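You operate a simulated robot arm through the tools that you are given. There is no shell and no other tool.

You are at the controls of a simulated robot arm. One attempt, no reset.

## Task
Turn the turntable to the blue mark, lock it, then stipple its roundel and lift the highlight.
Fine: blue-banded pale brush and stick, put back; the roundel stays on the turntable. Leave other glass, plates, controls and the leaf drawing as they are.
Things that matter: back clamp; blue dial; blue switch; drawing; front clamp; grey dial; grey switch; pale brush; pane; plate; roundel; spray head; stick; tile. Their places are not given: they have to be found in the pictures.

Only the result counts: the job must be done as asked and must still hold three seconds after the hand-in. Knocking over, shifting, dropping, spilling or breaking anything else fails it.

## Robot
A 6-joint arm with a three-finger gripper, fixed in place. Base frame: the origin is at the foot of the arm, x ahead of it, y to its left, z up. Readings come in mm, rad, newtons and seconds.
Its first joint turns from -2.897 to 2.897 rad. Payload 4.89 kg.
The tool frame sits at the grasp point between the pads (the TCP): z along the fingers, y along the line on which they close. The tips reach 30 mm beyond it. Largest opening 164 mm; the body of the gripper starts 125 mm behind the TCP.
Orientation is that of the tool frame in the base frame, as a unit quaternion [x, y, z, w]. With the fingers straight down and closing along the base's y, the tool's x points along the base's -x, its y along +y and its z along -z.

## Interface
- The arm moves only by the tool drive_tool. Its argument "increments" is a list of rows, each an object of numbers (a shift or turn left out is 0, a gripper value left out holds the last): "dx", "dy", "dz": the shift along the base's x, y, z in units of 50 mm (1.0 is 50 mm); "rx", "ry", "rz": the turn, a rotation vector about the base's x, y, z in units of 5 degrees (1.0 is 5 degrees). In form: [{"dx": .., "dy": .., "dz": .., "rx": .., "ry": .., "rz": ..}, ...]. A call has 1 to 20 rows; each row shifts and turns the commanded pose from where the row before left it. "gripper" is the gripper command, from -1 (fully open) to 1 (shut), values between in proportion, set as the call begins (left out, the last holds). A call with a number of a shift or a turn outside -1 to 1 is refused whole. Each row takes 0.2 s and may step no farther than 50 mm and 0.15 rad from the row before; otherwise, or with a gripper value out of range, the whole call is refused. Where a pose cannot be reached the arm comes as near as it can. A force on the tool above 40 N (or 10 N above the force at the start of the call, whichever is more), or a blocked arm, ends the call early, and 0.2 s more pass. Each finger travels about 108 mm/s and halts on what it meets, pressing with about 21 N; the grip force reading is that of the motor and also rises with nothing between the fingers. The clock runs only during rows and for 0.2 s after the last one: add rows that do not move to give the fingers time. The reply holds the time, the measured pose of the TCP, the force on the tool along the base axes, the opening and the grip force, in the units named above and with some noise, with the torque about the TCP (base axes, N m) and any sound that the robot's microphone picked up.
- Cameras (640 x 400 px; columns grow to the right, rows downward): "scene" is fixed at [220.8, 499.9, 1527.4]; the picture's right is [-0.16, -0.99, 0.00], its down [-0.72, 0.12, -0.68] and it looks along [0.67, -0.11, -0.73] (base axes); focal length 311 px, centre (320, 200). "wrist" rides on the gripper at [76, -2, -152] in the tool frame; the picture's right is [0.02, 1.00, 0.00], its down [-0.88, 0.02, -0.47] and it looks along [-0.47, 0.01, 0.88] (tool axes); focal length 247 px, centre (320, 200).
- get_image(camera): a new picture of that camera. It takes no simulated time.
- lift_body(by): slides the trunk up (or, below 0, down) by that many mm; the arm rides with it, the base frame stays. It gives what a move gives, with no picture.
- locate(camera, pixels): there is no depth. For up to 12 entries [column, row, z] of the newest picture of that camera ("zoom" is the newest enlarged one), the place [x, y] in the base frame at which the ray of that pixel passes the height z, good to about 2 mm. It takes no simulated time.
- close_up(camera, box): a new picture of the part [left, top, right, bottom] of that camera's present view, enlarged. It takes no simulated time.
- finish_job(): hands the job in; it is judged then, once.

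Leave the gripper open and the arm clear of the work at the hand-in unless told otherwise.

The tools are called after "Request:" as name(argument=value, ...) on one line, values as JSON. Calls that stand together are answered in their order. drive_tool: Moves the arm, as the interface text tells. Its arguments: {"type":"object","properties":{"increments":{"type":"array","items":{"type":"object","properties":{"dx":{"type":"number"},"dy":{"type":"number"},"dz":{"type":"number"},"rx":{"type":"number"},"ry":{"type":"number"},"rz":{"type":"number"}}}},"gripper":{"type":"number"}},"required":["increments"]} The other tools are called the same way: lift_body (by) slides the trunk up or down; get_image (camera) takes a picture; locate (camera, pixels) gives the place at which the rays of pixels pass given heights; close_up (camera, box) takes an enlarged picture of a part of a camera's view; finish_job () hands the job in.

At the start:

```text
time: 0.0
position: [493.7, 392.9, 1298.8]
orientation: [0.0, 1.0, -0.001, 0.0]
ft_force: [0.4, -1.6, -0.3]
ft_torque: [-0.02, 0.01, -0.02]
gripper_width: 164.2
grip_force: 0.0
trunk travel left (down, up): [-175.0, 215.0]
```

scene: 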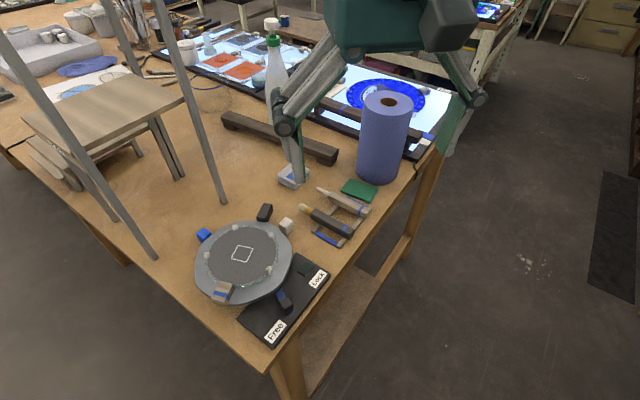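
wrist: 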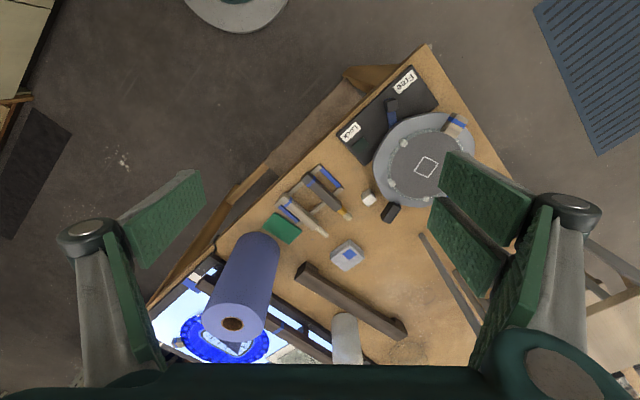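

I see a workbench with a round turntable (scene around 243,262), a Free/Lock plate with a lever, brushes on a rest near (335,215), and other objects. I'll take enlarged pictures first to identify the parts.

Request:
close_up(camera="scene", box=[180, 190, 340, 350])

Request:
close_up(camera="scene", box=[260, 150, 400, 260])

Request:
close_up(camera="wrist", box=[240, 50, 500, 280])

Request:
close_up(camera="scene", box=[140, 20, 460, 200])

Request:
close_up(camera="scene", box=[0, 0, 240, 220])

```text
2.50 times, centred on (260, 270) of scene
```

zoom: 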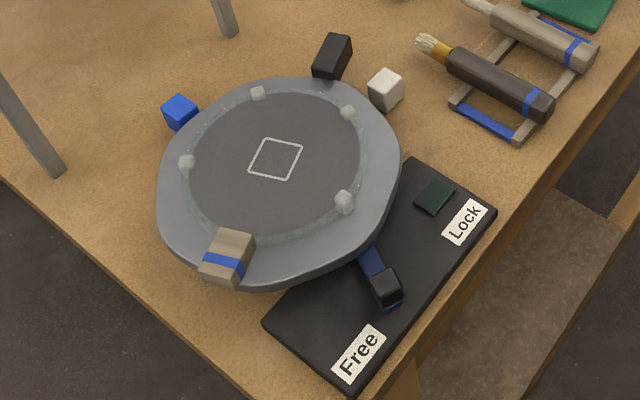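

```text
3.64 times, centred on (330, 205) of scene
```

zoom: 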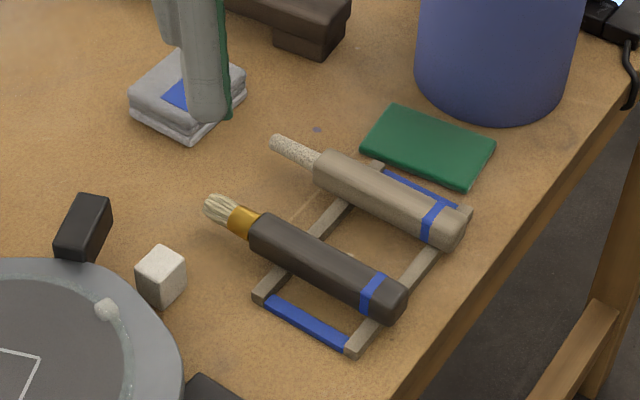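

```text
1.74 times, centred on (370, 165) of wrist
```

zoom: 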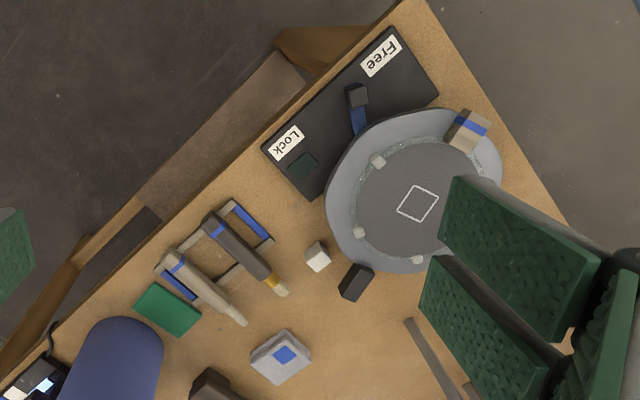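

```text
2.00 times, centred on (300, 110) of scene
```

zoom: 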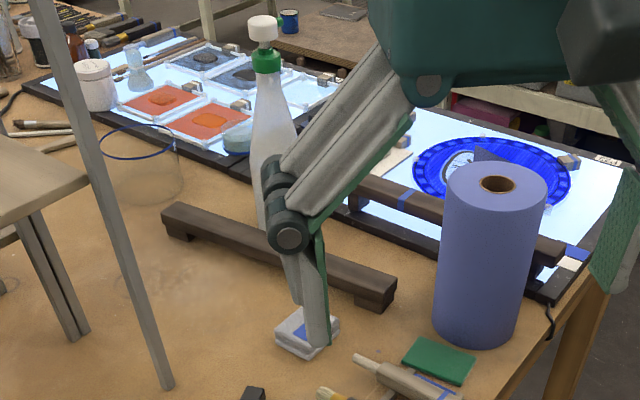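

```text
1.82 times, centred on (120, 110) of scene
```

zoom: 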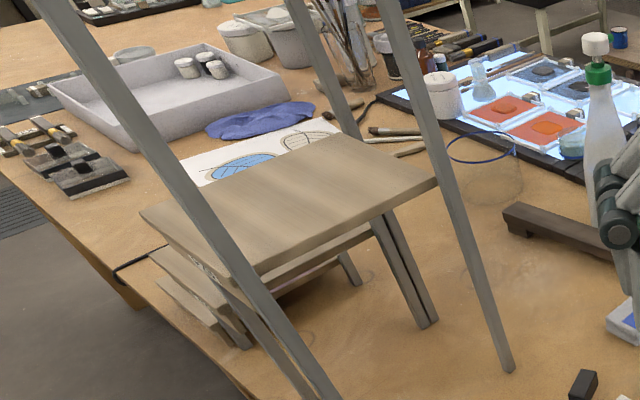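

The rest holds two blue-banded tools: a dark-handled one with bristles and a pale-handled one with a pale tip. Next I'll look more closely at these, the left-side tools, and the other parts.

Request:
close_up(camera="scene", box=[295, 175, 375, 250])

Request:
close_up(camera="scene", box=[0, 40, 100, 120])

Request:
close_up(camera="scene", box=[150, 20, 280, 110])

Request:
close_up(camera="scene", box=[310, 60, 470, 180])

Request:
close_up(camera="scene", box=[60, 0, 220, 100])

Request:
close_up(camera="scene", box=[190, 220, 300, 310])

Request:
close_up(camera="wrist", box=[260, 150, 400, 280])

Request:
close_up(camera="wrist", box=[330, 60, 490, 230])

```text
5.33 times, centred on (335, 212) of scene
```

zoom: 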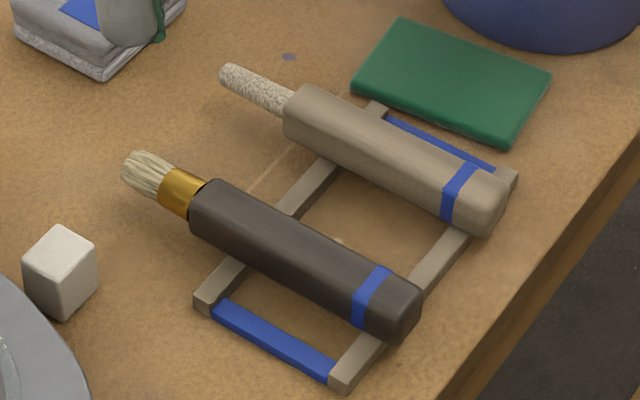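

```text
5.00 times, centred on (50, 80) of scene
```

zoom: 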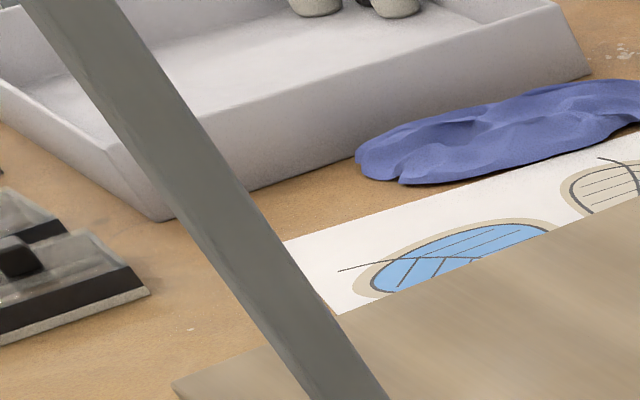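

```text
4.44 times, centred on (215, 65) of scene
```

zoom: 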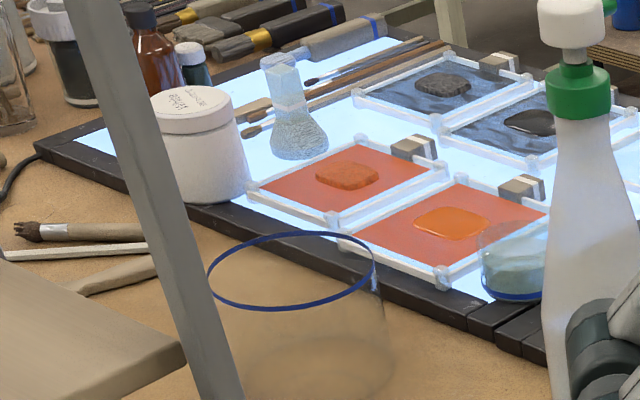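

```text
3.33 times, centred on (390, 120) of scene
```

zoom: 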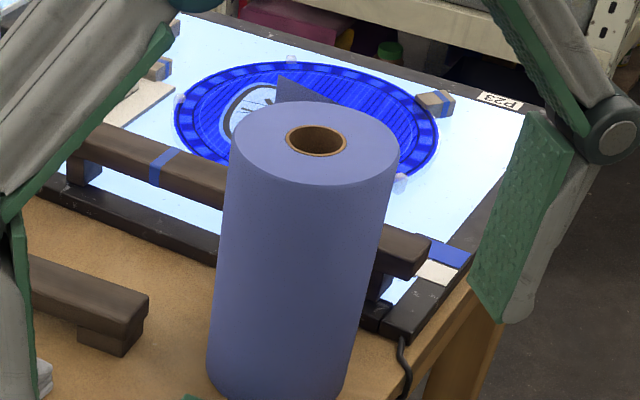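

```text
4.00 times, centred on (140, 50) of scene
```

zoom: 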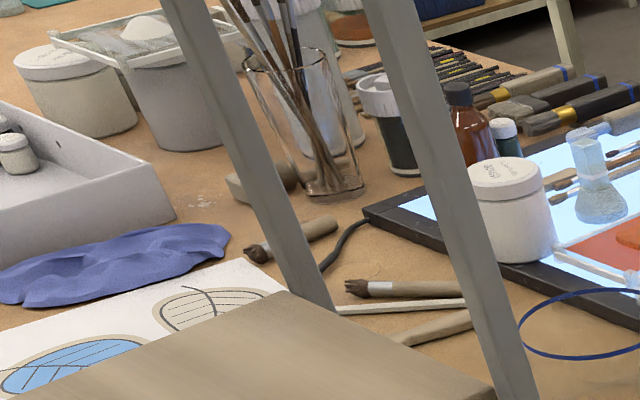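

```text
4.44 times, centred on (245, 265) of scene
```

zoom: 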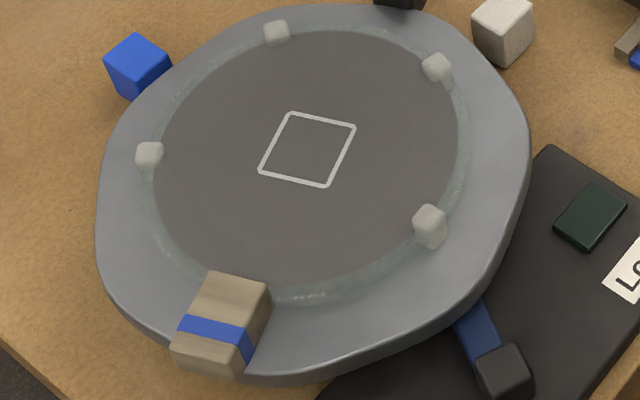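

```text
3.08 times, centred on (330, 215) of wrist
```

zoom: 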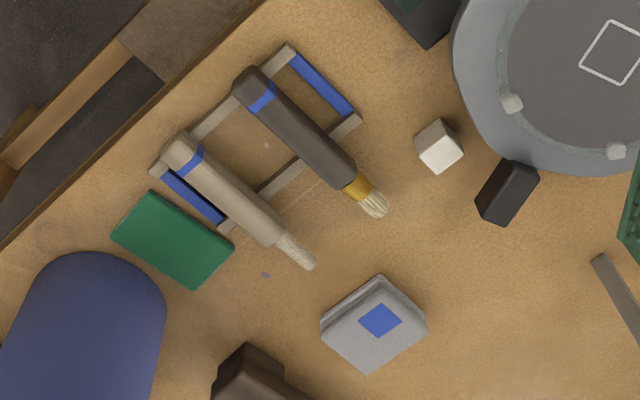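

```text
2.35 times, centred on (410, 145) of wrist
```

zoom: 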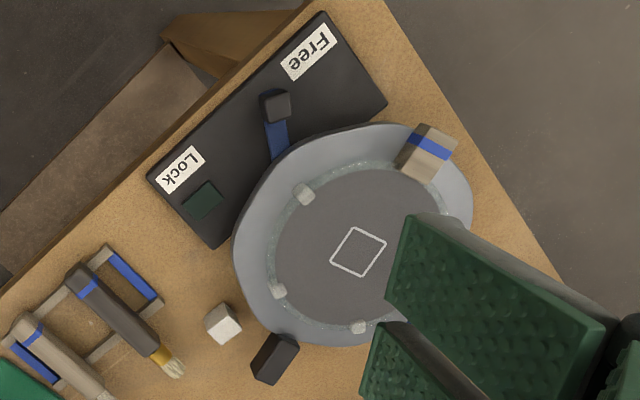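

To find the table height, I'll pass the same features (white cube, square centre, tile, brush tip) through both cameras at several heights.

Request:
locate(camera="scene", pixels=[[242.5, 254, 700], [242.5, 254, 800], [242.5, 254, 900], [359, 190, 700], [359, 190, 800], [359, 190, 900], [290, 176, 800], [290, 176, 900]])

Request:
locate(camera="wrist", pixels=[[427, 167, 700], [427, 167, 800], [427, 167, 900], [282, 229, 700], [282, 229, 800], [282, 229, 900], [348, 255, 800], [348, 255, 900]])

```text
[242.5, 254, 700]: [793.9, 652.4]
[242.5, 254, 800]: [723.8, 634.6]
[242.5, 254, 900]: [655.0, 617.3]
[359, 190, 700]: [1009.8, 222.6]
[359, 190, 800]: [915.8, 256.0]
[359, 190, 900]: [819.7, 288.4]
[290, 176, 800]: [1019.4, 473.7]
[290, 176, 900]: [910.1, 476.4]
```

```text
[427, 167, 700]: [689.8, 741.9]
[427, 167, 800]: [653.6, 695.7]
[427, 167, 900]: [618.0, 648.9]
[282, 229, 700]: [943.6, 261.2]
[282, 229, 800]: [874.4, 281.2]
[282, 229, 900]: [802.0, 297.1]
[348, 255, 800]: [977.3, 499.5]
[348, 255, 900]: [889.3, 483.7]
```

The rays converge near z ≈ 980–1010, so the bench is about that high. I'll re-run both cameras at those heights.

Request:
locate(camera="scene", pixels=[[242.5, 254, 980], [242.5, 254, 1000], [242.5, 254, 1020], [359, 190, 960], [359, 190, 980], [359, 190, 1000], [290, 176, 970], [290, 176, 1000], [286, 226, 980], [286, 226, 1000]])

Request:
locate(camera="wrist", pixels=[[427, 167, 980], [427, 167, 1000], [427, 167, 1020], [282, 229, 960], [282, 229, 980], [282, 229, 1000], [348, 255, 970], [348, 255, 1000], [368.3, 197, 980], [368.3, 197, 1000]])

```text
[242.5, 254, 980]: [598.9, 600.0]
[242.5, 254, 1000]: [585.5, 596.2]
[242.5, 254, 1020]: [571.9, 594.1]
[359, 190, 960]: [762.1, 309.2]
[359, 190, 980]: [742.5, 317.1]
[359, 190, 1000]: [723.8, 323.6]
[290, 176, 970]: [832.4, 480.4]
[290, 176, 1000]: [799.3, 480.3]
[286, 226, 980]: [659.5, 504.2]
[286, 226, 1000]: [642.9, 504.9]
```

```text
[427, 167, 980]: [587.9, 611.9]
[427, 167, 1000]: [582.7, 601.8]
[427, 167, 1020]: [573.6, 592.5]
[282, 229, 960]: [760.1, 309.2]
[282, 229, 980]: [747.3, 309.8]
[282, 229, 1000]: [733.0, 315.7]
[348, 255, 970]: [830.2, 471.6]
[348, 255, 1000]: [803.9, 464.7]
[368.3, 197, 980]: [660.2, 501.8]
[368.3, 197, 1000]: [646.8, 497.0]
```

The turntable top sits at z ≈ 1010 near (578, 596) and the bench at about 955. Before moving I'll locate the tall posts, the table corner, and the other features at bench level.

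Request:
locate(camera="scene", pixels=[[155, 258, 955], [224, 203, 955], [303, 205.5, 985], [349, 234, 985], [317.5, 188, 985], [367, 214, 985], [204, 236, 975], [265, 211, 975], [286, 296, 985], [223, 291, 1020], [308, 267, 965], [270, 345, 955]])

Request:
locate(camera="wrist", pixels=[[424, 236, 955], [347, 216, 985], [309, 178, 985], [324, 235, 985], [284, 197, 985], [390, 213, 980], [393, 107, 985], [456, 125, 1020]])

```text
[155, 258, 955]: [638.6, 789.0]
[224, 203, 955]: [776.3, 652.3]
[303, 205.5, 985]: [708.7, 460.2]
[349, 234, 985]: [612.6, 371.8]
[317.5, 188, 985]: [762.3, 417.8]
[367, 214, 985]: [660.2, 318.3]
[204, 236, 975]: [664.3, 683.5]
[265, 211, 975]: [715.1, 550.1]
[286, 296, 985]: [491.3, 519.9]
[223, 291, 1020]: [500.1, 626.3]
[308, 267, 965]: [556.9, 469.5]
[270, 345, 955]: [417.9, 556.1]
```

```text
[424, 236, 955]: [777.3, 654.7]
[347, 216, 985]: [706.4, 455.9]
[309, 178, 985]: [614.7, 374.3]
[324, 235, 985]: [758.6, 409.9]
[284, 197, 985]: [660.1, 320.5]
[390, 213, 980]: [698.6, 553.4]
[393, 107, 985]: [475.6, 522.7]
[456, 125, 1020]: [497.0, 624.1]
```

Both cameras agree: turntable centre ≈ (578, 596), blue-banded knob ≈ (500, 626), blue cube ≈ (664, 683), posts at (639, 789) and (776, 652). I'll move the wrist camera at its present height to look down on the turntable.

Request:
drive_tool(increments=[{"dx": -0.3, "dy": 0.8}, {"dx": -0.3, "dy": 0.8}, {"dx": -0.3, "dy": 0.8}, {"dx": -0.3, "dy": 0.8}, {"dx": -0.2, "dy": 0.8}], gripper=-1)

Request:
get_image(camera="wrist")

Request:
get_image(camera="scene")

```text
time: 1.2
position: [424.8, 591.5, 1299.9]
orientation: [0.001, 1.0, 0.001, 0.0]
ft_force: [1.1, 0.0, 0.2]
ft_torque: [0.21, -0.05, 0.02]
gripper_width: 164.1
grip_force: 0.0
trunk travel left (down, up): [-175.0, 215.0]
```

```text
taken
```

wrist: 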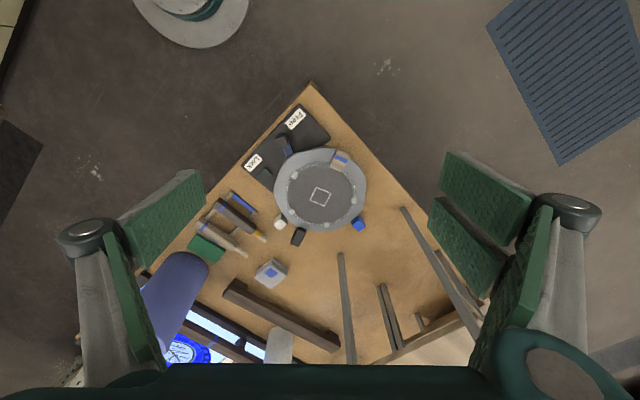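

```text
taken
```

scene: 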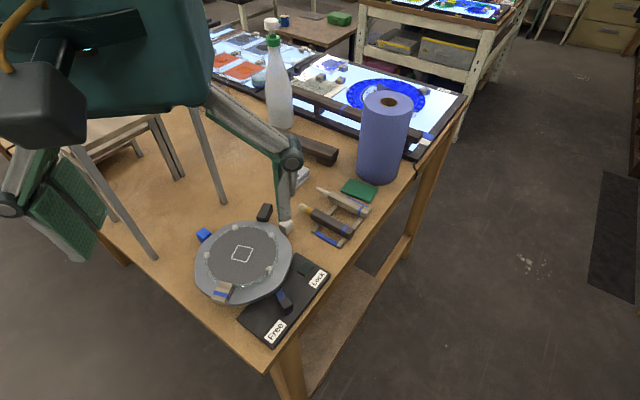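

Now the whole turntable is visible from above around pixel (320, 190). I'll enlarge it, plus the lever, the rest, and the light box.

Request:
close_up(camera="wrist", box=[240, 90, 400, 250])

Request:
close_up(camera="wrist", box=[170, 170, 310, 300])

Request:
close_up(camera="wrist", box=[235, 95, 335, 195])

Request:
close_up(camera="scene", box=[200, 20, 340, 120])

Request:
close_up(camera="scene", box=[280, 60, 480, 180])

```text
2.50 times, centred on (320, 170) of wrist
```

zoom: 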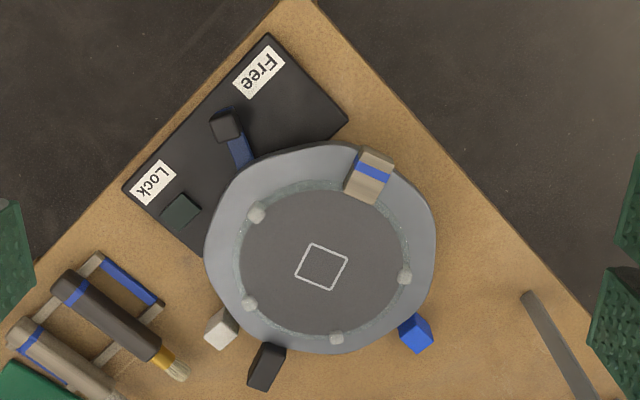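

```text
3.08 times, centred on (240, 235) of wrist
```

zoom: 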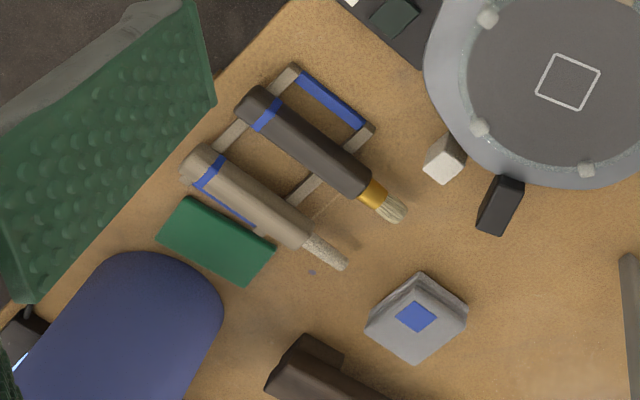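

```text
4.00 times, centred on (285, 145) of wrist
```

zoom: 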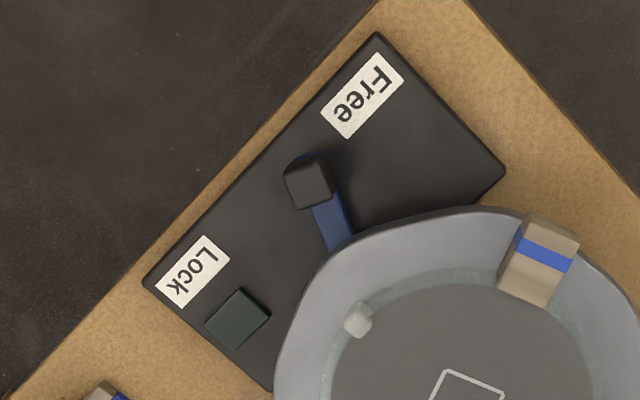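

```text
4.00 times, centred on (270, 70) of scene
```

zoom: 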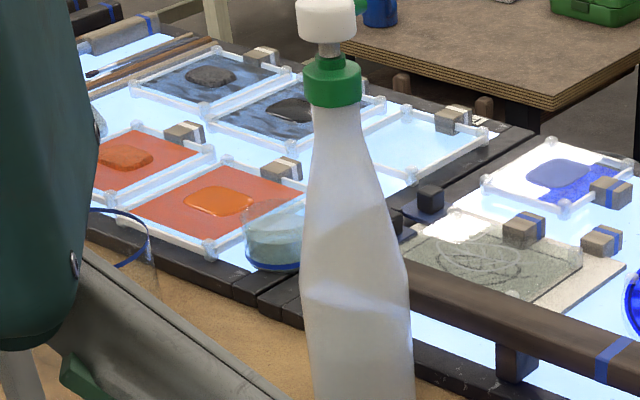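

```text
3.20 times, centred on (380, 120) of scene
```

zoom: 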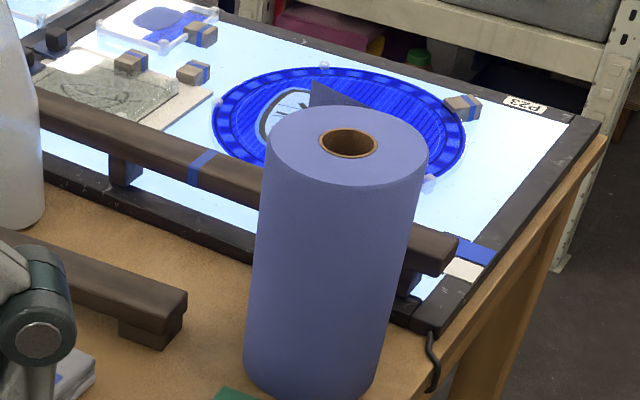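

The lever's black knob sits between the Free and Lock labels, with the blue arm going under the turntable rim. I'll locate rim points, the square, the knob block, the lever knob, and the blue cube in both cameras.

Request:
locate(camera="wrist", pixels=[[273.6, 190, 1000], [366.4, 190, 1000], [320, 146.4, 1000], [320, 231.6, 1000], [320.4, 196.8, 1010], [341, 162, 1025], [357, 222, 980], [281.5, 140, 990], [281.5, 140, 1000], [287, 154, 975]])

Request:
close_up(camera="scene", box=[185, 215, 335, 355])

```text
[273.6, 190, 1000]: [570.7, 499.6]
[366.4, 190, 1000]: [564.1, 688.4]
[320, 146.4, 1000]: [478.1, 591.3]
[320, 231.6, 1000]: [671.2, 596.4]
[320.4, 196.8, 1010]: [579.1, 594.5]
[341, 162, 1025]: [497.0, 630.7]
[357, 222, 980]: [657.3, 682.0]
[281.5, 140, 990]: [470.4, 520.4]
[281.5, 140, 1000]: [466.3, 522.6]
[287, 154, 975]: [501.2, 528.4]
```

```text
2.86 times, centred on (260, 285) of scene
```

zoom: 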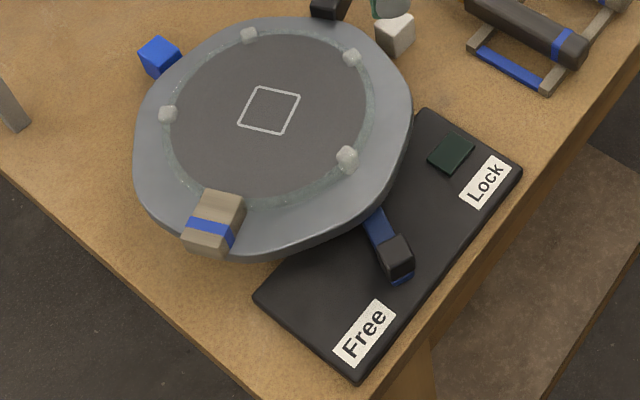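

I'll locate these same features in the enlarged scene view to fix their heights.

Request:
locate(camera="zoom", pixels=[[394, 247, 980], [394, 247, 990], [394, 247, 1000], [217, 212, 1015], [217, 212, 1025], [217, 212, 1035], [160, 47, 970], [160, 47, 980], [451, 153, 965], [269, 110, 1005], [269, 110, 1015], [363, 335, 965]])

Request:
locate(camera="wrist", pixels=[[282, 141, 980], [282, 141, 990], [282, 141, 1000], [341, 161, 1015], [341, 161, 1025], [341, 161, 1035], [357, 222, 970], [357, 222, 980], [264, 175.5, 965], [320.4, 196.8, 1005], [320.4, 196.8, 1015], [296, 119, 965]])

```text
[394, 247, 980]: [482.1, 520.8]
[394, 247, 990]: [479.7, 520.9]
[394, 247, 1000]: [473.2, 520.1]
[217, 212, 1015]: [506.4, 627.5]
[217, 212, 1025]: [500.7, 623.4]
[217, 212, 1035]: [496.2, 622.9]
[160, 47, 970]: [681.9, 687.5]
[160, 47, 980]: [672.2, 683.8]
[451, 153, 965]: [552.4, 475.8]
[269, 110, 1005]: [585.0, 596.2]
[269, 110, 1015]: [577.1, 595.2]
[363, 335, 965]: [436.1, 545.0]
```

```text
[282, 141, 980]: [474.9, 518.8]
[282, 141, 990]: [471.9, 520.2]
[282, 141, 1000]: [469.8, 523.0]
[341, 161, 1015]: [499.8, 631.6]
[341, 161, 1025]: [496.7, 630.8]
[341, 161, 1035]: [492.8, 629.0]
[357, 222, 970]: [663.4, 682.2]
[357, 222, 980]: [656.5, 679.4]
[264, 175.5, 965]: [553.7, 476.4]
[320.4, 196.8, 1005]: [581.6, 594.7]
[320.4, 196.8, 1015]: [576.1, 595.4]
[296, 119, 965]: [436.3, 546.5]
```

The square sits at z ≈ 1012, the block knob top at ≈ 1030, the lever knob top at ≈ 1000 and its plate at 965. I'll go lower with the camera for a closer view of the turntable, which also tests the reach.

Request:
drive_tool(increments=[{"dx": 0.3, "dz": -0.6}, {"dx": 0.3, "dz": -0.7}, {"dx": 0.2, "dz": -0.7}])

Request:
get_image(camera="wrist")

Request:
get_image(camera="scene")

```text
time: 2.0
position: [463.7, 593.2, 1201.2]
orientation: [0.0, 1.0, 0.0, -0.001]
ft_force: [0.1, -0.9, -0.4]
ft_torque: [0.08, -0.06, 0.0]
gripper_width: 163.9
grip_force: 0.1
trunk travel left (down, up): [-175.0, 215.0]
```

```text
taken
```

wrist: 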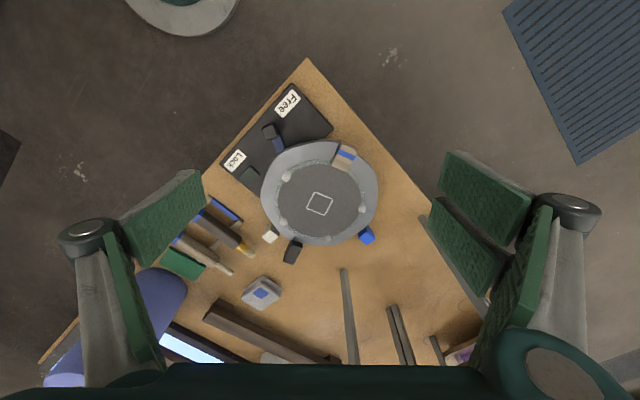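

```text
taken
```

scene: 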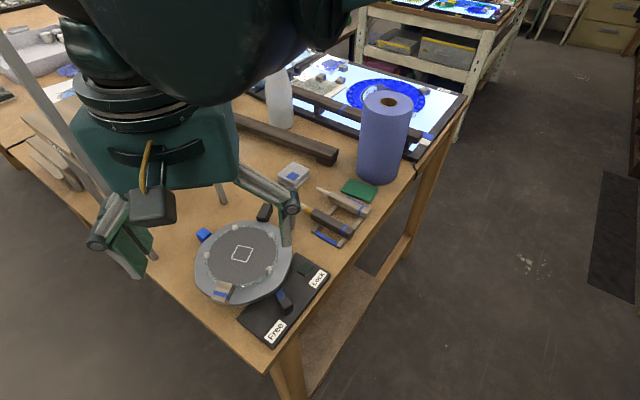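

Reach is fine here. I'll enlarge this closer view for details of the knob block and the rim.

Request:
close_up(camera="wrist", box=[250, 125, 390, 255])

Request:
close_up(camera="wrist", box=[150, 185, 300, 325])

Request:
close_up(camera="wrist", box=[210, 70, 350, 200])

```text
3.08 times, centred on (320, 190) of wrist
```

zoom: 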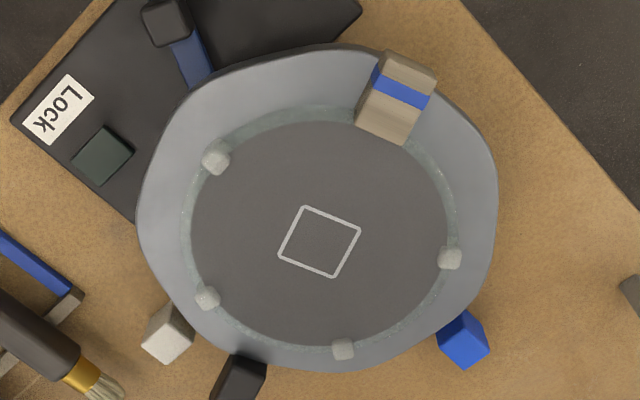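

```text
2.86 times, centred on (225, 255) of wrist
```

zoom: 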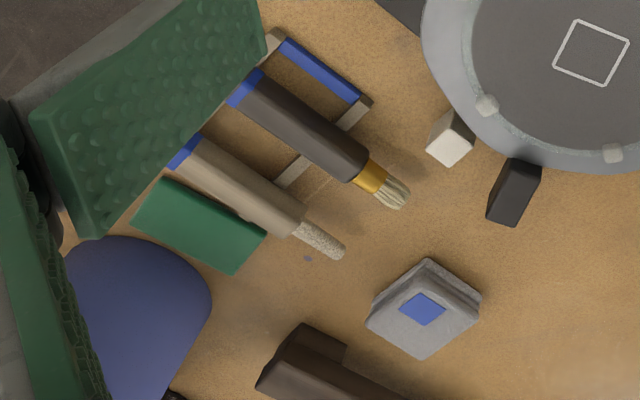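

```text
3.08 times, centred on (280, 135) of wrist
```

zoom: 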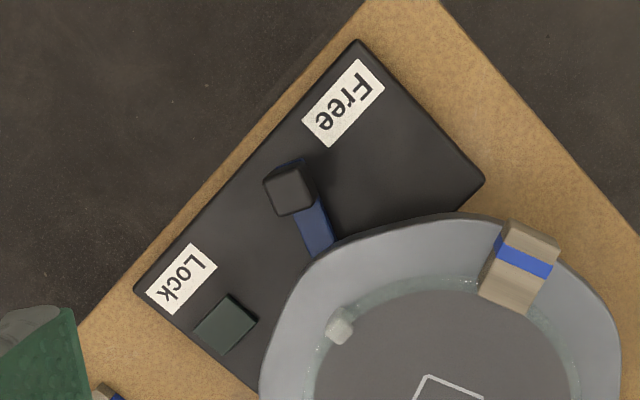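

Next I'll go above the block knob near (498, 626), yaw the tool by -24° so the fingers straddle it tangentially, and narrow the gripper to about 70 mm.

Request:
drive_tool(increments=[{"dx": 0.14, "dy": 0.13, "dz": -0.3, "rz": -0.96}, {"dx": 0.14, "dy": 0.13, "dz": -0.3, "rz": -0.96}, {"dx": 0.14, "dy": 0.13, "dz": -0.4, "rz": -0.96}, {"dx": 0.13, "dy": 0.13, "dz": -0.4, "rz": -0.96}, {"dx": 0.13, "dy": 0.13, "dz": -0.4, "rz": -0.96}, {}], gripper=0.15)

Request:
get_image(camera="wrist")

Request:
close_up(camera="wrist", box=[230, 120, 410, 260])

Request:
get_image(camera="scene")

```text
time: 3.4
position: [497.2, 627.5, 1111.0]
orientation: [0.208, 0.978, 0.0, 0.0]
ft_force: [-0.3, 0.7, 0.0]
ft_torque: [-0.03, 0.04, 0.02]
gripper_width: 69.7
grip_force: 0.1
trunk travel left (down, up): [-175.0, 215.0]
```

```text
taken
```

wrist: 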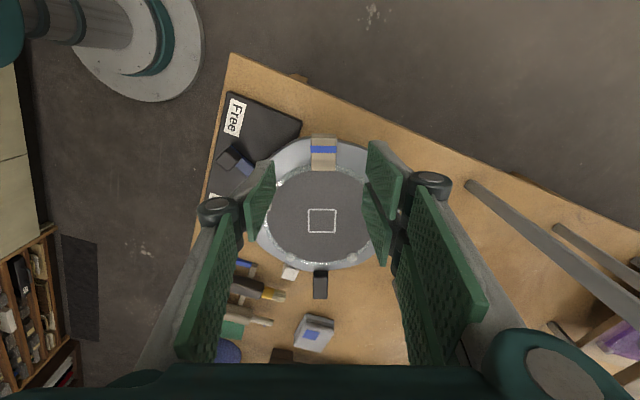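

```text
2.86 times, centred on (320, 190) of wrist
```

zoom: 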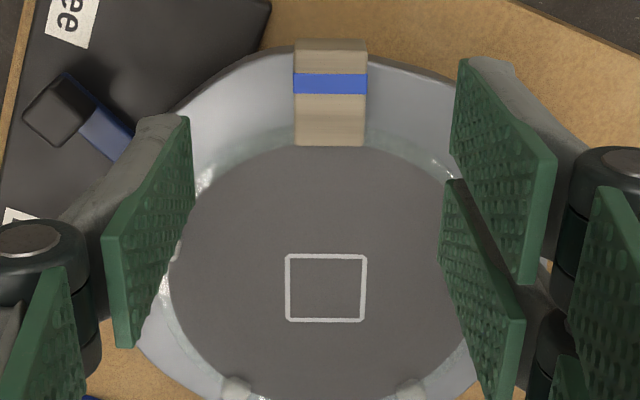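

```text
taken
```

scene: 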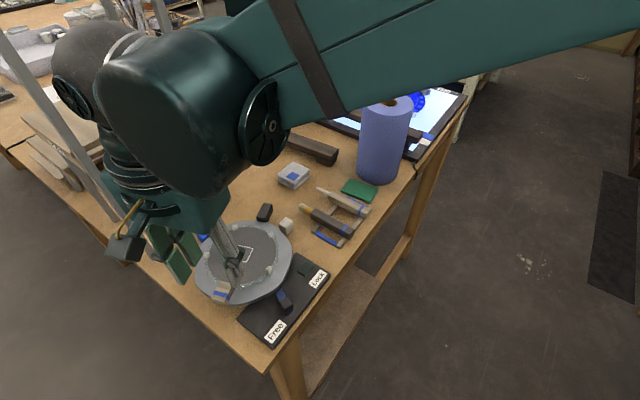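

The block is neatly aligned between the fingers (centre column ≈ 323). I see the right side of the gripper is made of two prongs. To pick a safe fingertip height I'll triangulate the block's top against the roundel.

Request:
close_up(camera="scene", box=[195, 265, 255, 315])

Request:
close_up(camera="wrist", box=[290, 125, 360, 185])

```text
8.00 times, centred on (225, 290) of scene
```

zoom: 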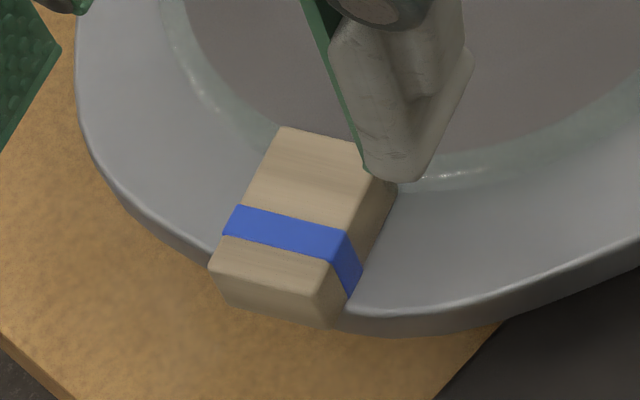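

```text
6.67 times, centred on (325, 155) of wrist
```

zoom: 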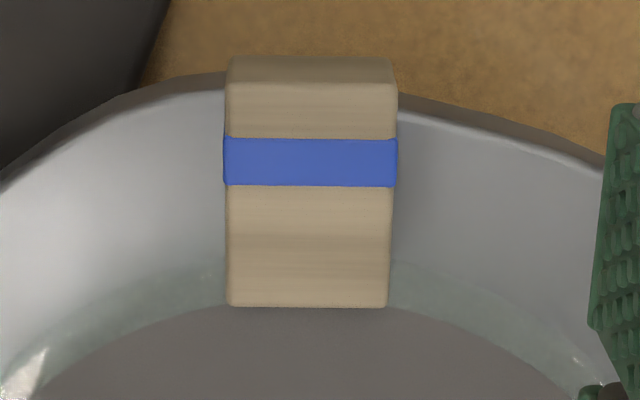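

I'll triangulate the blue band's centre on the block top: scene pixel (220.6, 294.2) and wrist pixel (323.7, 149.3).

Request:
locate(camera="scene", pixels=[[220.6, 294.2, 1010], [220.6, 294.2, 1020], [220.6, 294.2, 1030], [220.6, 294.2, 1040]])

Request:
locate(camera="wrist", pixels=[[323.7, 149.3, 1010], [323.7, 149.3, 1020], [323.7, 149.3, 1030], [323.7, 149.3, 1040], [323.7, 154.3, 1030], [323.7, 217, 1000], [323.7, 217, 1010], [323.7, 217, 1020]])

```text
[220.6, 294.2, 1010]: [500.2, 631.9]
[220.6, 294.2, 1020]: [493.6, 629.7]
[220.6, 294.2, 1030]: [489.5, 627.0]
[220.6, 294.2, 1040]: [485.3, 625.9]
```

```text
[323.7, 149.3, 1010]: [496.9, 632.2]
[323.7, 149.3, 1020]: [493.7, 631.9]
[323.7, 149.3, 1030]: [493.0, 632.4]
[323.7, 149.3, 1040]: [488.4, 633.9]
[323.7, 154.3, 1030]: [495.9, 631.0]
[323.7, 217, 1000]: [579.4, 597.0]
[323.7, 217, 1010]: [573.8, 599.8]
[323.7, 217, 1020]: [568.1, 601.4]
```

The block top comes out at about z 1018–1022. I'll lower until the fingertips are just around the block top height (TCP 1053), then compare in the pictures.

Request:
drive_tool(increments=[{"dx": -0.05, "dy": 0.04, "dz": -0.5}, {"dx": -0.03, "dy": 0.04, "dz": -0.5}, {"dz": -0.15}, {}])

Request:
close_up(camera="scene", box=[180, 250, 270, 320])

Request:
close_up(camera="wrist", box=[230, 100, 410, 240])

```text
time: 4.4
position: [494.4, 629.2, 1050.0]
orientation: [0.208, 0.978, -0.001, 0.0]
ft_force: [-0.1, -0.1, 0.1]
ft_torque: [-0.07, 0.06, -0.02]
gripper_width: 69.8
grip_force: 0.1
trunk travel left (down, up): [-175.0, 215.0]
```

```text
5.71 times, centred on (225, 285) of scene
```

zoom: 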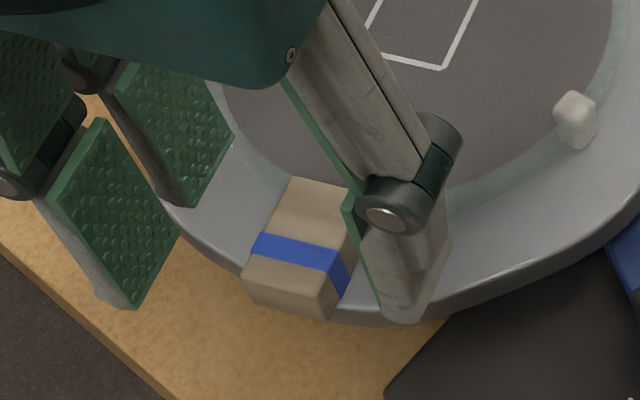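

```text
2.86 times, centred on (320, 170) of wrist
```

zoom: 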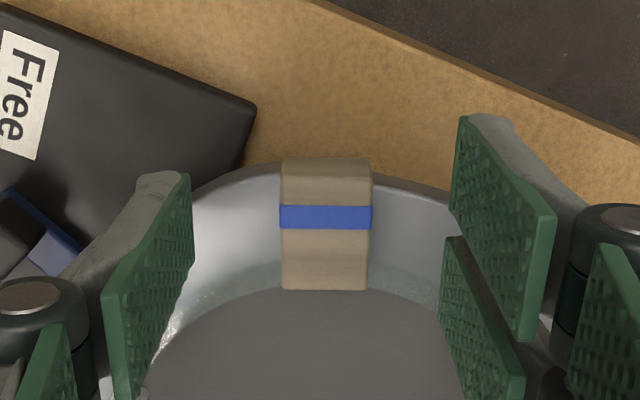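

The block stands about 16 mm above the rim. I'll shift slightly outward so the inner prong stays clear of the roundel, lower the tips to ≈1010, and narrow the fingers to about 38 mm around the 25 mm block.

Request:
drive_tool(increments=[{"dx": -0.178, "dy": 0.094}, {"dz": -0.1}, {"dz": -0.1}, {}])

Request:
close_up(camera="scene", box=[180, 250, 270, 320])

Request:
close_up(camera="wrist", box=[230, 100, 410, 240])

```text
time: 5.4
position: [483.9, 635.0, 1042.0]
orientation: [0.207, 0.978, 0.001, 0.0]
ft_force: [-0.6, -1.1, -0.9]
ft_torque: [0.02, 0.0, -0.01]
gripper_width: 69.6
grip_force: 0.1
trunk travel left (down, up): [-175.0, 215.0]
```

```text
5.71 times, centred on (225, 285) of scene
```

zoom: 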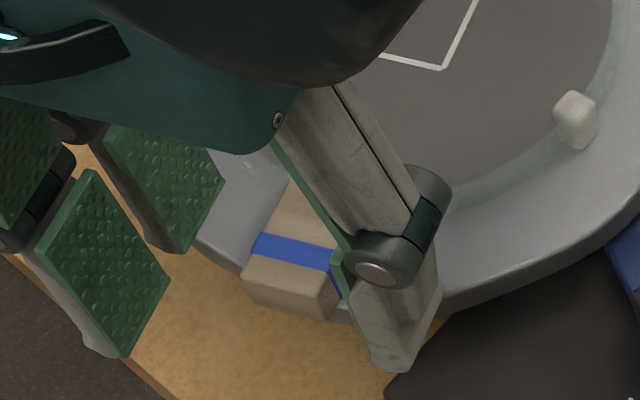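

```text
2.86 times, centred on (320, 170) of wrist
```

zoom: 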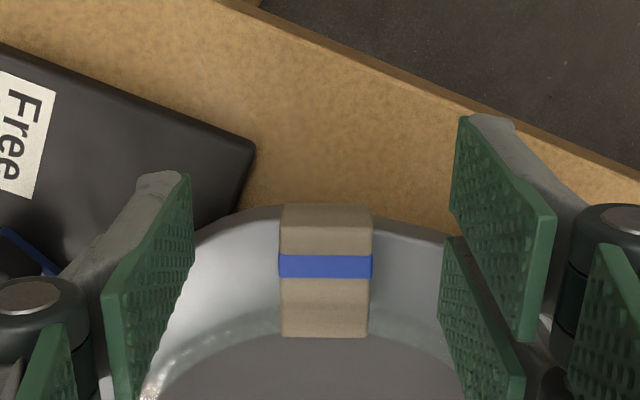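

The tips are now beside the block at its outer half. I'll narrow the fingers to about 37 mm.

Request:
drive_tool(increments=[{"dz": -0.06}, {}, {}], gripper=0.55)

Request:
close_up(camera="wrist", box=[230, 100, 410, 240])

Request:
close_up(camera="scene", box=[180, 250, 270, 320])

```text
time: 6.2
position: [484.0, 634.8, 1038.2]
orientation: [0.208, 0.978, 0.0, -0.001]
ft_force: [0.4, 0.0, -0.6]
ft_torque: [0.02, 0.02, -0.02]
gripper_width: 37.0
grip_force: 0.1
trunk travel left (down, up): [-175.0, 215.0]
```

```text
2.86 times, centred on (320, 170) of wrist
```

zoom: 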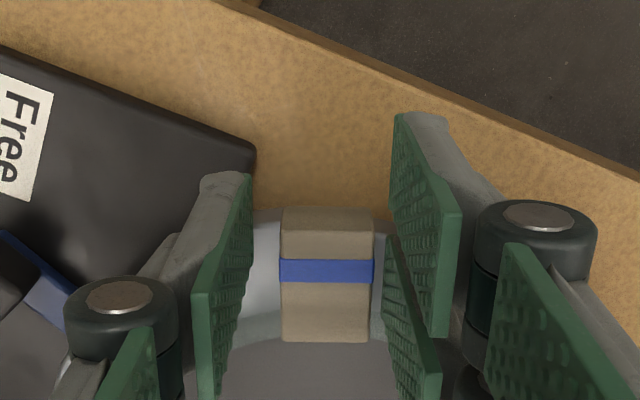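

```text
5.71 times, centred on (225, 285) of scene
```

zoom: 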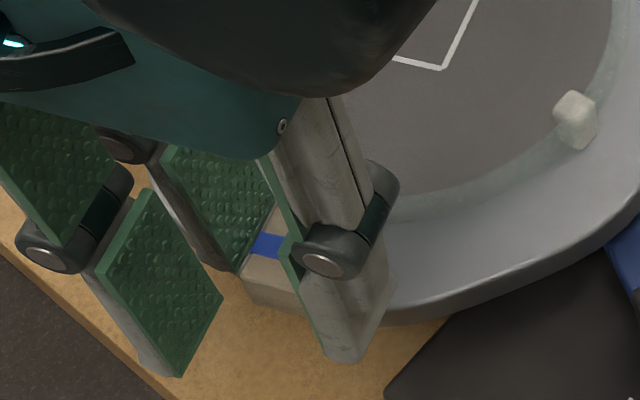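

The block sits between the prongs with small play. I'll push it clockwise (seen from above) along an arc around (575, 594), first 5 rows of 4° with matching yaw, to see how it follows.

Request:
drive_tool(increments=[{"dx": 0.0613, "dy": 0.125, "rz": -0.8}, {"dx": 0.0699, "dy": 0.1204, "rz": -0.8}, {"dx": 0.0781, "dy": 0.1152, "rz": -0.8}, {"dx": 0.086, "dy": 0.1095, "rz": -0.8}, {"dx": 0.0934, "dy": 0.1032, "rz": -0.8}, {}])

Request:
close_up(camera="wrist", box=[230, 100, 410, 240])

Request:
get_image(camera="scene")

```text
time: 7.6
position: [503.9, 664.3, 1037.7]
orientation: [0.374, 0.927, 0.001, 0.0]
ft_force: [0.1, -0.1, -0.6]
ft_torque: [0.0, -0.03, 0.0]
gripper_width: 37.0
grip_force: 0.0
trunk travel left (down, up): [-175.0, 215.0]
```

```text
2.86 times, centred on (320, 170) of wrist
```

zoom: 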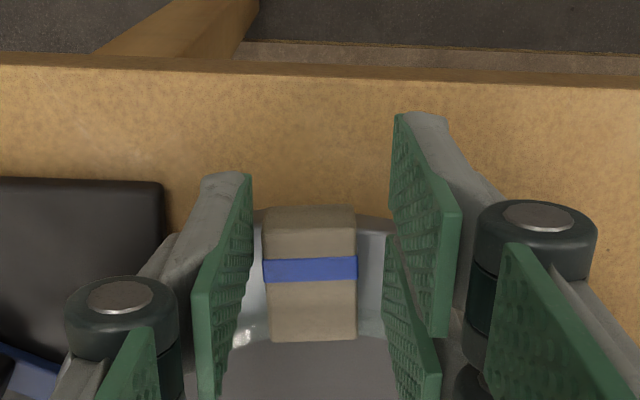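

```text
taken
```

scene: 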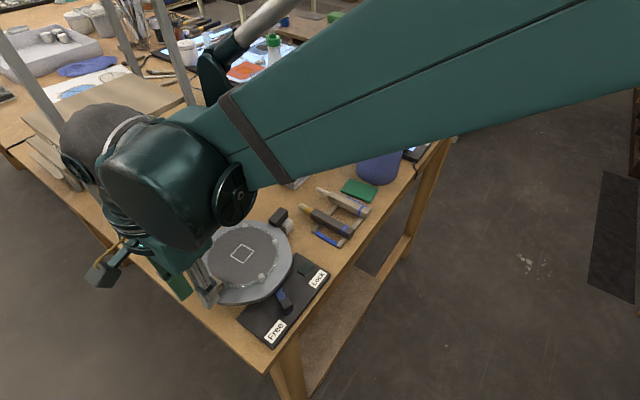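

The turntable follows smoothly with near-zero force. I'll continue the arc another 10 rows.

Request:
drive_tool(increments=[{"dx": 0.1004, "dy": 0.0964, "rz": -0.8}, {"dx": 0.1069, "dy": 0.0892, "rz": -0.8}, {"dx": 0.1128, "dy": 0.0815, "rz": -0.8}, {"dx": 0.1182, "dy": 0.0735, "rz": -0.8}, {"dx": 0.1231, "dy": 0.065, "rz": -0.8}, {"dx": 0.1273, "dy": 0.0563, "rz": -0.8}, {"dx": 0.1309, "dy": 0.0473, "rz": -0.8}, {"dx": 0.1339, "dy": 0.038, "rz": -0.8}, {"dx": 0.1362, "dy": 0.0286, "rz": -0.8}, {"dx": 0.1379, "dy": 0.019, "rz": -0.8}, {}])

Request:
get_image(camera="wrist")

Request:
get_image(camera="scene")

```text
time: 10.0
position: [565.2, 692.8, 1039.1]
orientation: [0.669, 0.743, 0.0, 0.001]
ft_force: [0.2, -0.5, 0.4]
ft_torque: [0.02, 0.0, 0.04]
gripper_width: 36.9
grip_force: 0.2
trunk travel left (down, up): [-175.0, 215.0]
```

```text
taken
```

wrist: 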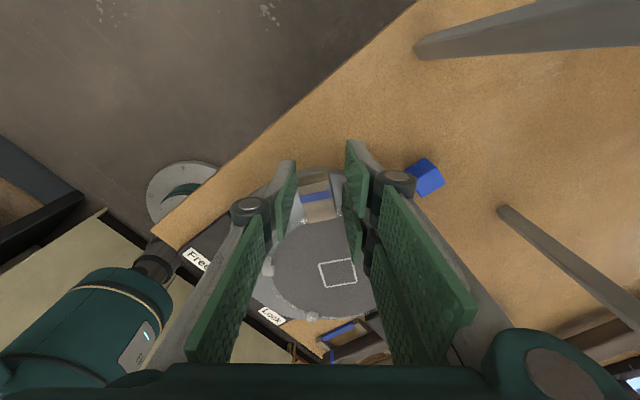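

```text
taken
```

scene: 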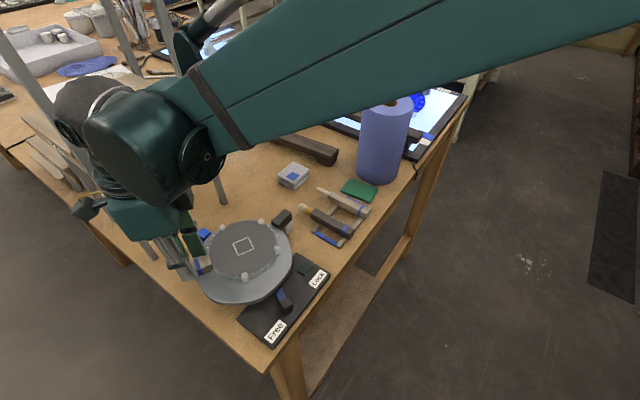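

I notice the black block near the turntable looks shifted in the scene picture (now ≈ (282, 217), earlier (265, 212)). I'll enlarge that area before continuing.

Request:
close_up(camera="scene", box=[180, 190, 340, 320])

Request:
close_up(camera="wrist", box=[240, 130, 420, 370])

```text
3.08 times, centred on (260, 255) of scene
```

zoom: 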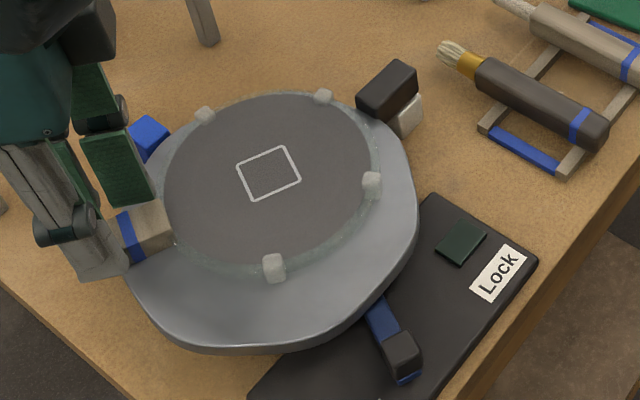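

```text
1.67 times, centred on (330, 250) of wrist
```

zoom: 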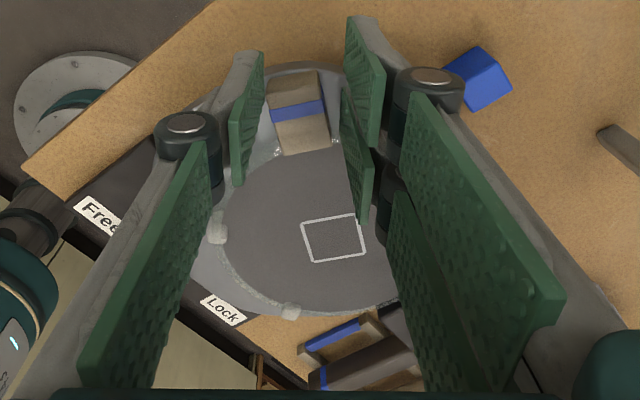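

The blue and white cubes haven't moved, but the black block appears to have turned some amount with the table, so I need to understand what is attached to it. I'll measure the knob, black block, and wax dabs now.

Request:
locate(camera="scene", pixels=[[222.3, 227.7, 1015], [261, 221.6, 1015], [276.9, 249.8, 1015], [245.1, 277.1, 1015], [235.2, 227.2, 1015], [270.8, 234.8, 1015], [206.4, 255.6, 1015], [270, 270.8, 1015], [282, 219, 1000], [265, 211, 1000], [201.6, 266.4, 1020], [220.6, 294.2, 1020]])

```text
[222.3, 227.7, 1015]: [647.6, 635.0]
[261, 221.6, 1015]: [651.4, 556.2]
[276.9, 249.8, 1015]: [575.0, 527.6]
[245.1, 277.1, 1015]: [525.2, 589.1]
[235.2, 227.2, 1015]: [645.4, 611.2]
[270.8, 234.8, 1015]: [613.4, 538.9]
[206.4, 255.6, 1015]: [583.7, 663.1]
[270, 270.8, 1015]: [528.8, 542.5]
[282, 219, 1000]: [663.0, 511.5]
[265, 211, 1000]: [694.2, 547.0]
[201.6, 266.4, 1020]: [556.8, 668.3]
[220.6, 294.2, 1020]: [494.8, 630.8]
```

Measuring shows the wax dabs turned about 48° and the roundel centre moved about 15 mm, while the black block turned only about 22°. So the tan block belongs to the loose roundel (like the tan blocks on the other glass), and the black block on the rim is the turntable's pointer. I'll close the fingers gently on the tan block, which should square it up and bring the roundel back to centre at about (575, 594).

Request:
drive_tool(increments=[{}, {}], gripper=0.64)

Request:
drive_tool(increments=[{}, {}], gripper=0.7)

Request:
close_up(camera="wrist", box=[240, 130, 420, 370])

Request:
close_up(camera="scene", box=[180, 190, 340, 320])

```text
time: 10.6
position: [564.0, 692.2, 1038.5]
orientation: [0.669, 0.743, 0.0, 0.0]
ft_force: [-0.6, -0.5, -0.8]
ft_torque: [0.01, -0.02, -0.01]
gripper_width: 29.4
grip_force: 0.1
trunk travel left (down, up): [-175.0, 215.0]
```

```text
time: 11.2
position: [565.1, 692.7, 1038.8]
orientation: [0.669, 0.743, -0.001, 0.0]
ft_force: [0.2, 0.1, -0.5]
ft_torque: [0.01, 0.0, -0.03]
gripper_width: 25.9
grip_force: 20.7
trunk travel left (down, up): [-175.0, 215.0]
```

```text
1.67 times, centred on (330, 250) of wrist
```

zoom: 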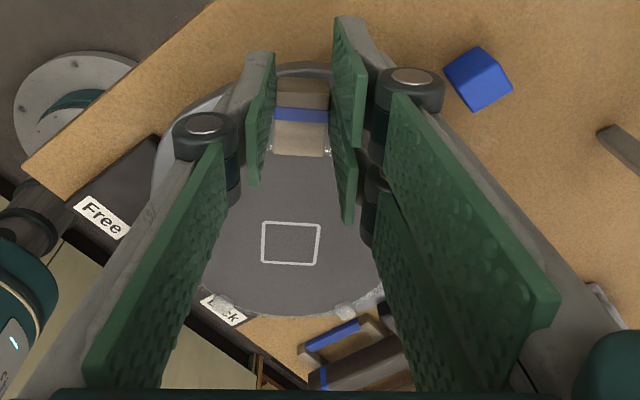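

```text
3.08 times, centred on (260, 255) of scene
```

zoom: 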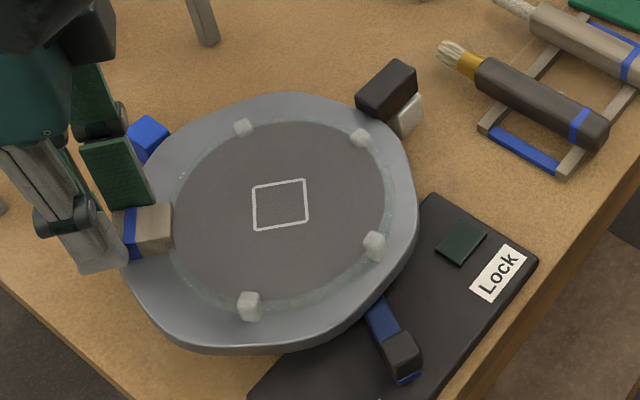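

The block is now squared up in the grip (width 25.9 mm) and the roundel looks more central. I'll check the centre with the dabs and square.

Request:
locate(camera="scene", pixels=[[235, 231.3, 1015], [273, 234.9, 1015], [277.5, 269.6, 1015], [237.3, 289.4, 1015], [247, 256.3, 1012], [242.5, 254, 1012], [196, 255, 1000], [292, 255, 1000], [250, 304.5, 1000], [255, 220, 1000]])

Request:
get_image(camera="wrist")

```text
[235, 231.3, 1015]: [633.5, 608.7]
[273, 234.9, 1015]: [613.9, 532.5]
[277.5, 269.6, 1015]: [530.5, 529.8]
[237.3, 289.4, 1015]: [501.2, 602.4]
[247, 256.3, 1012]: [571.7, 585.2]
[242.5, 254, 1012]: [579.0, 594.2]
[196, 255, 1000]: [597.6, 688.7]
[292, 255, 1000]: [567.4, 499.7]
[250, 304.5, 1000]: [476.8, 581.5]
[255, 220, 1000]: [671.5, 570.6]
```

```text
taken
```

wrist: 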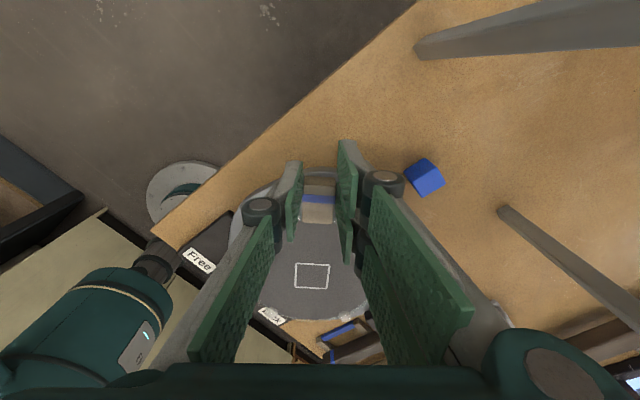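

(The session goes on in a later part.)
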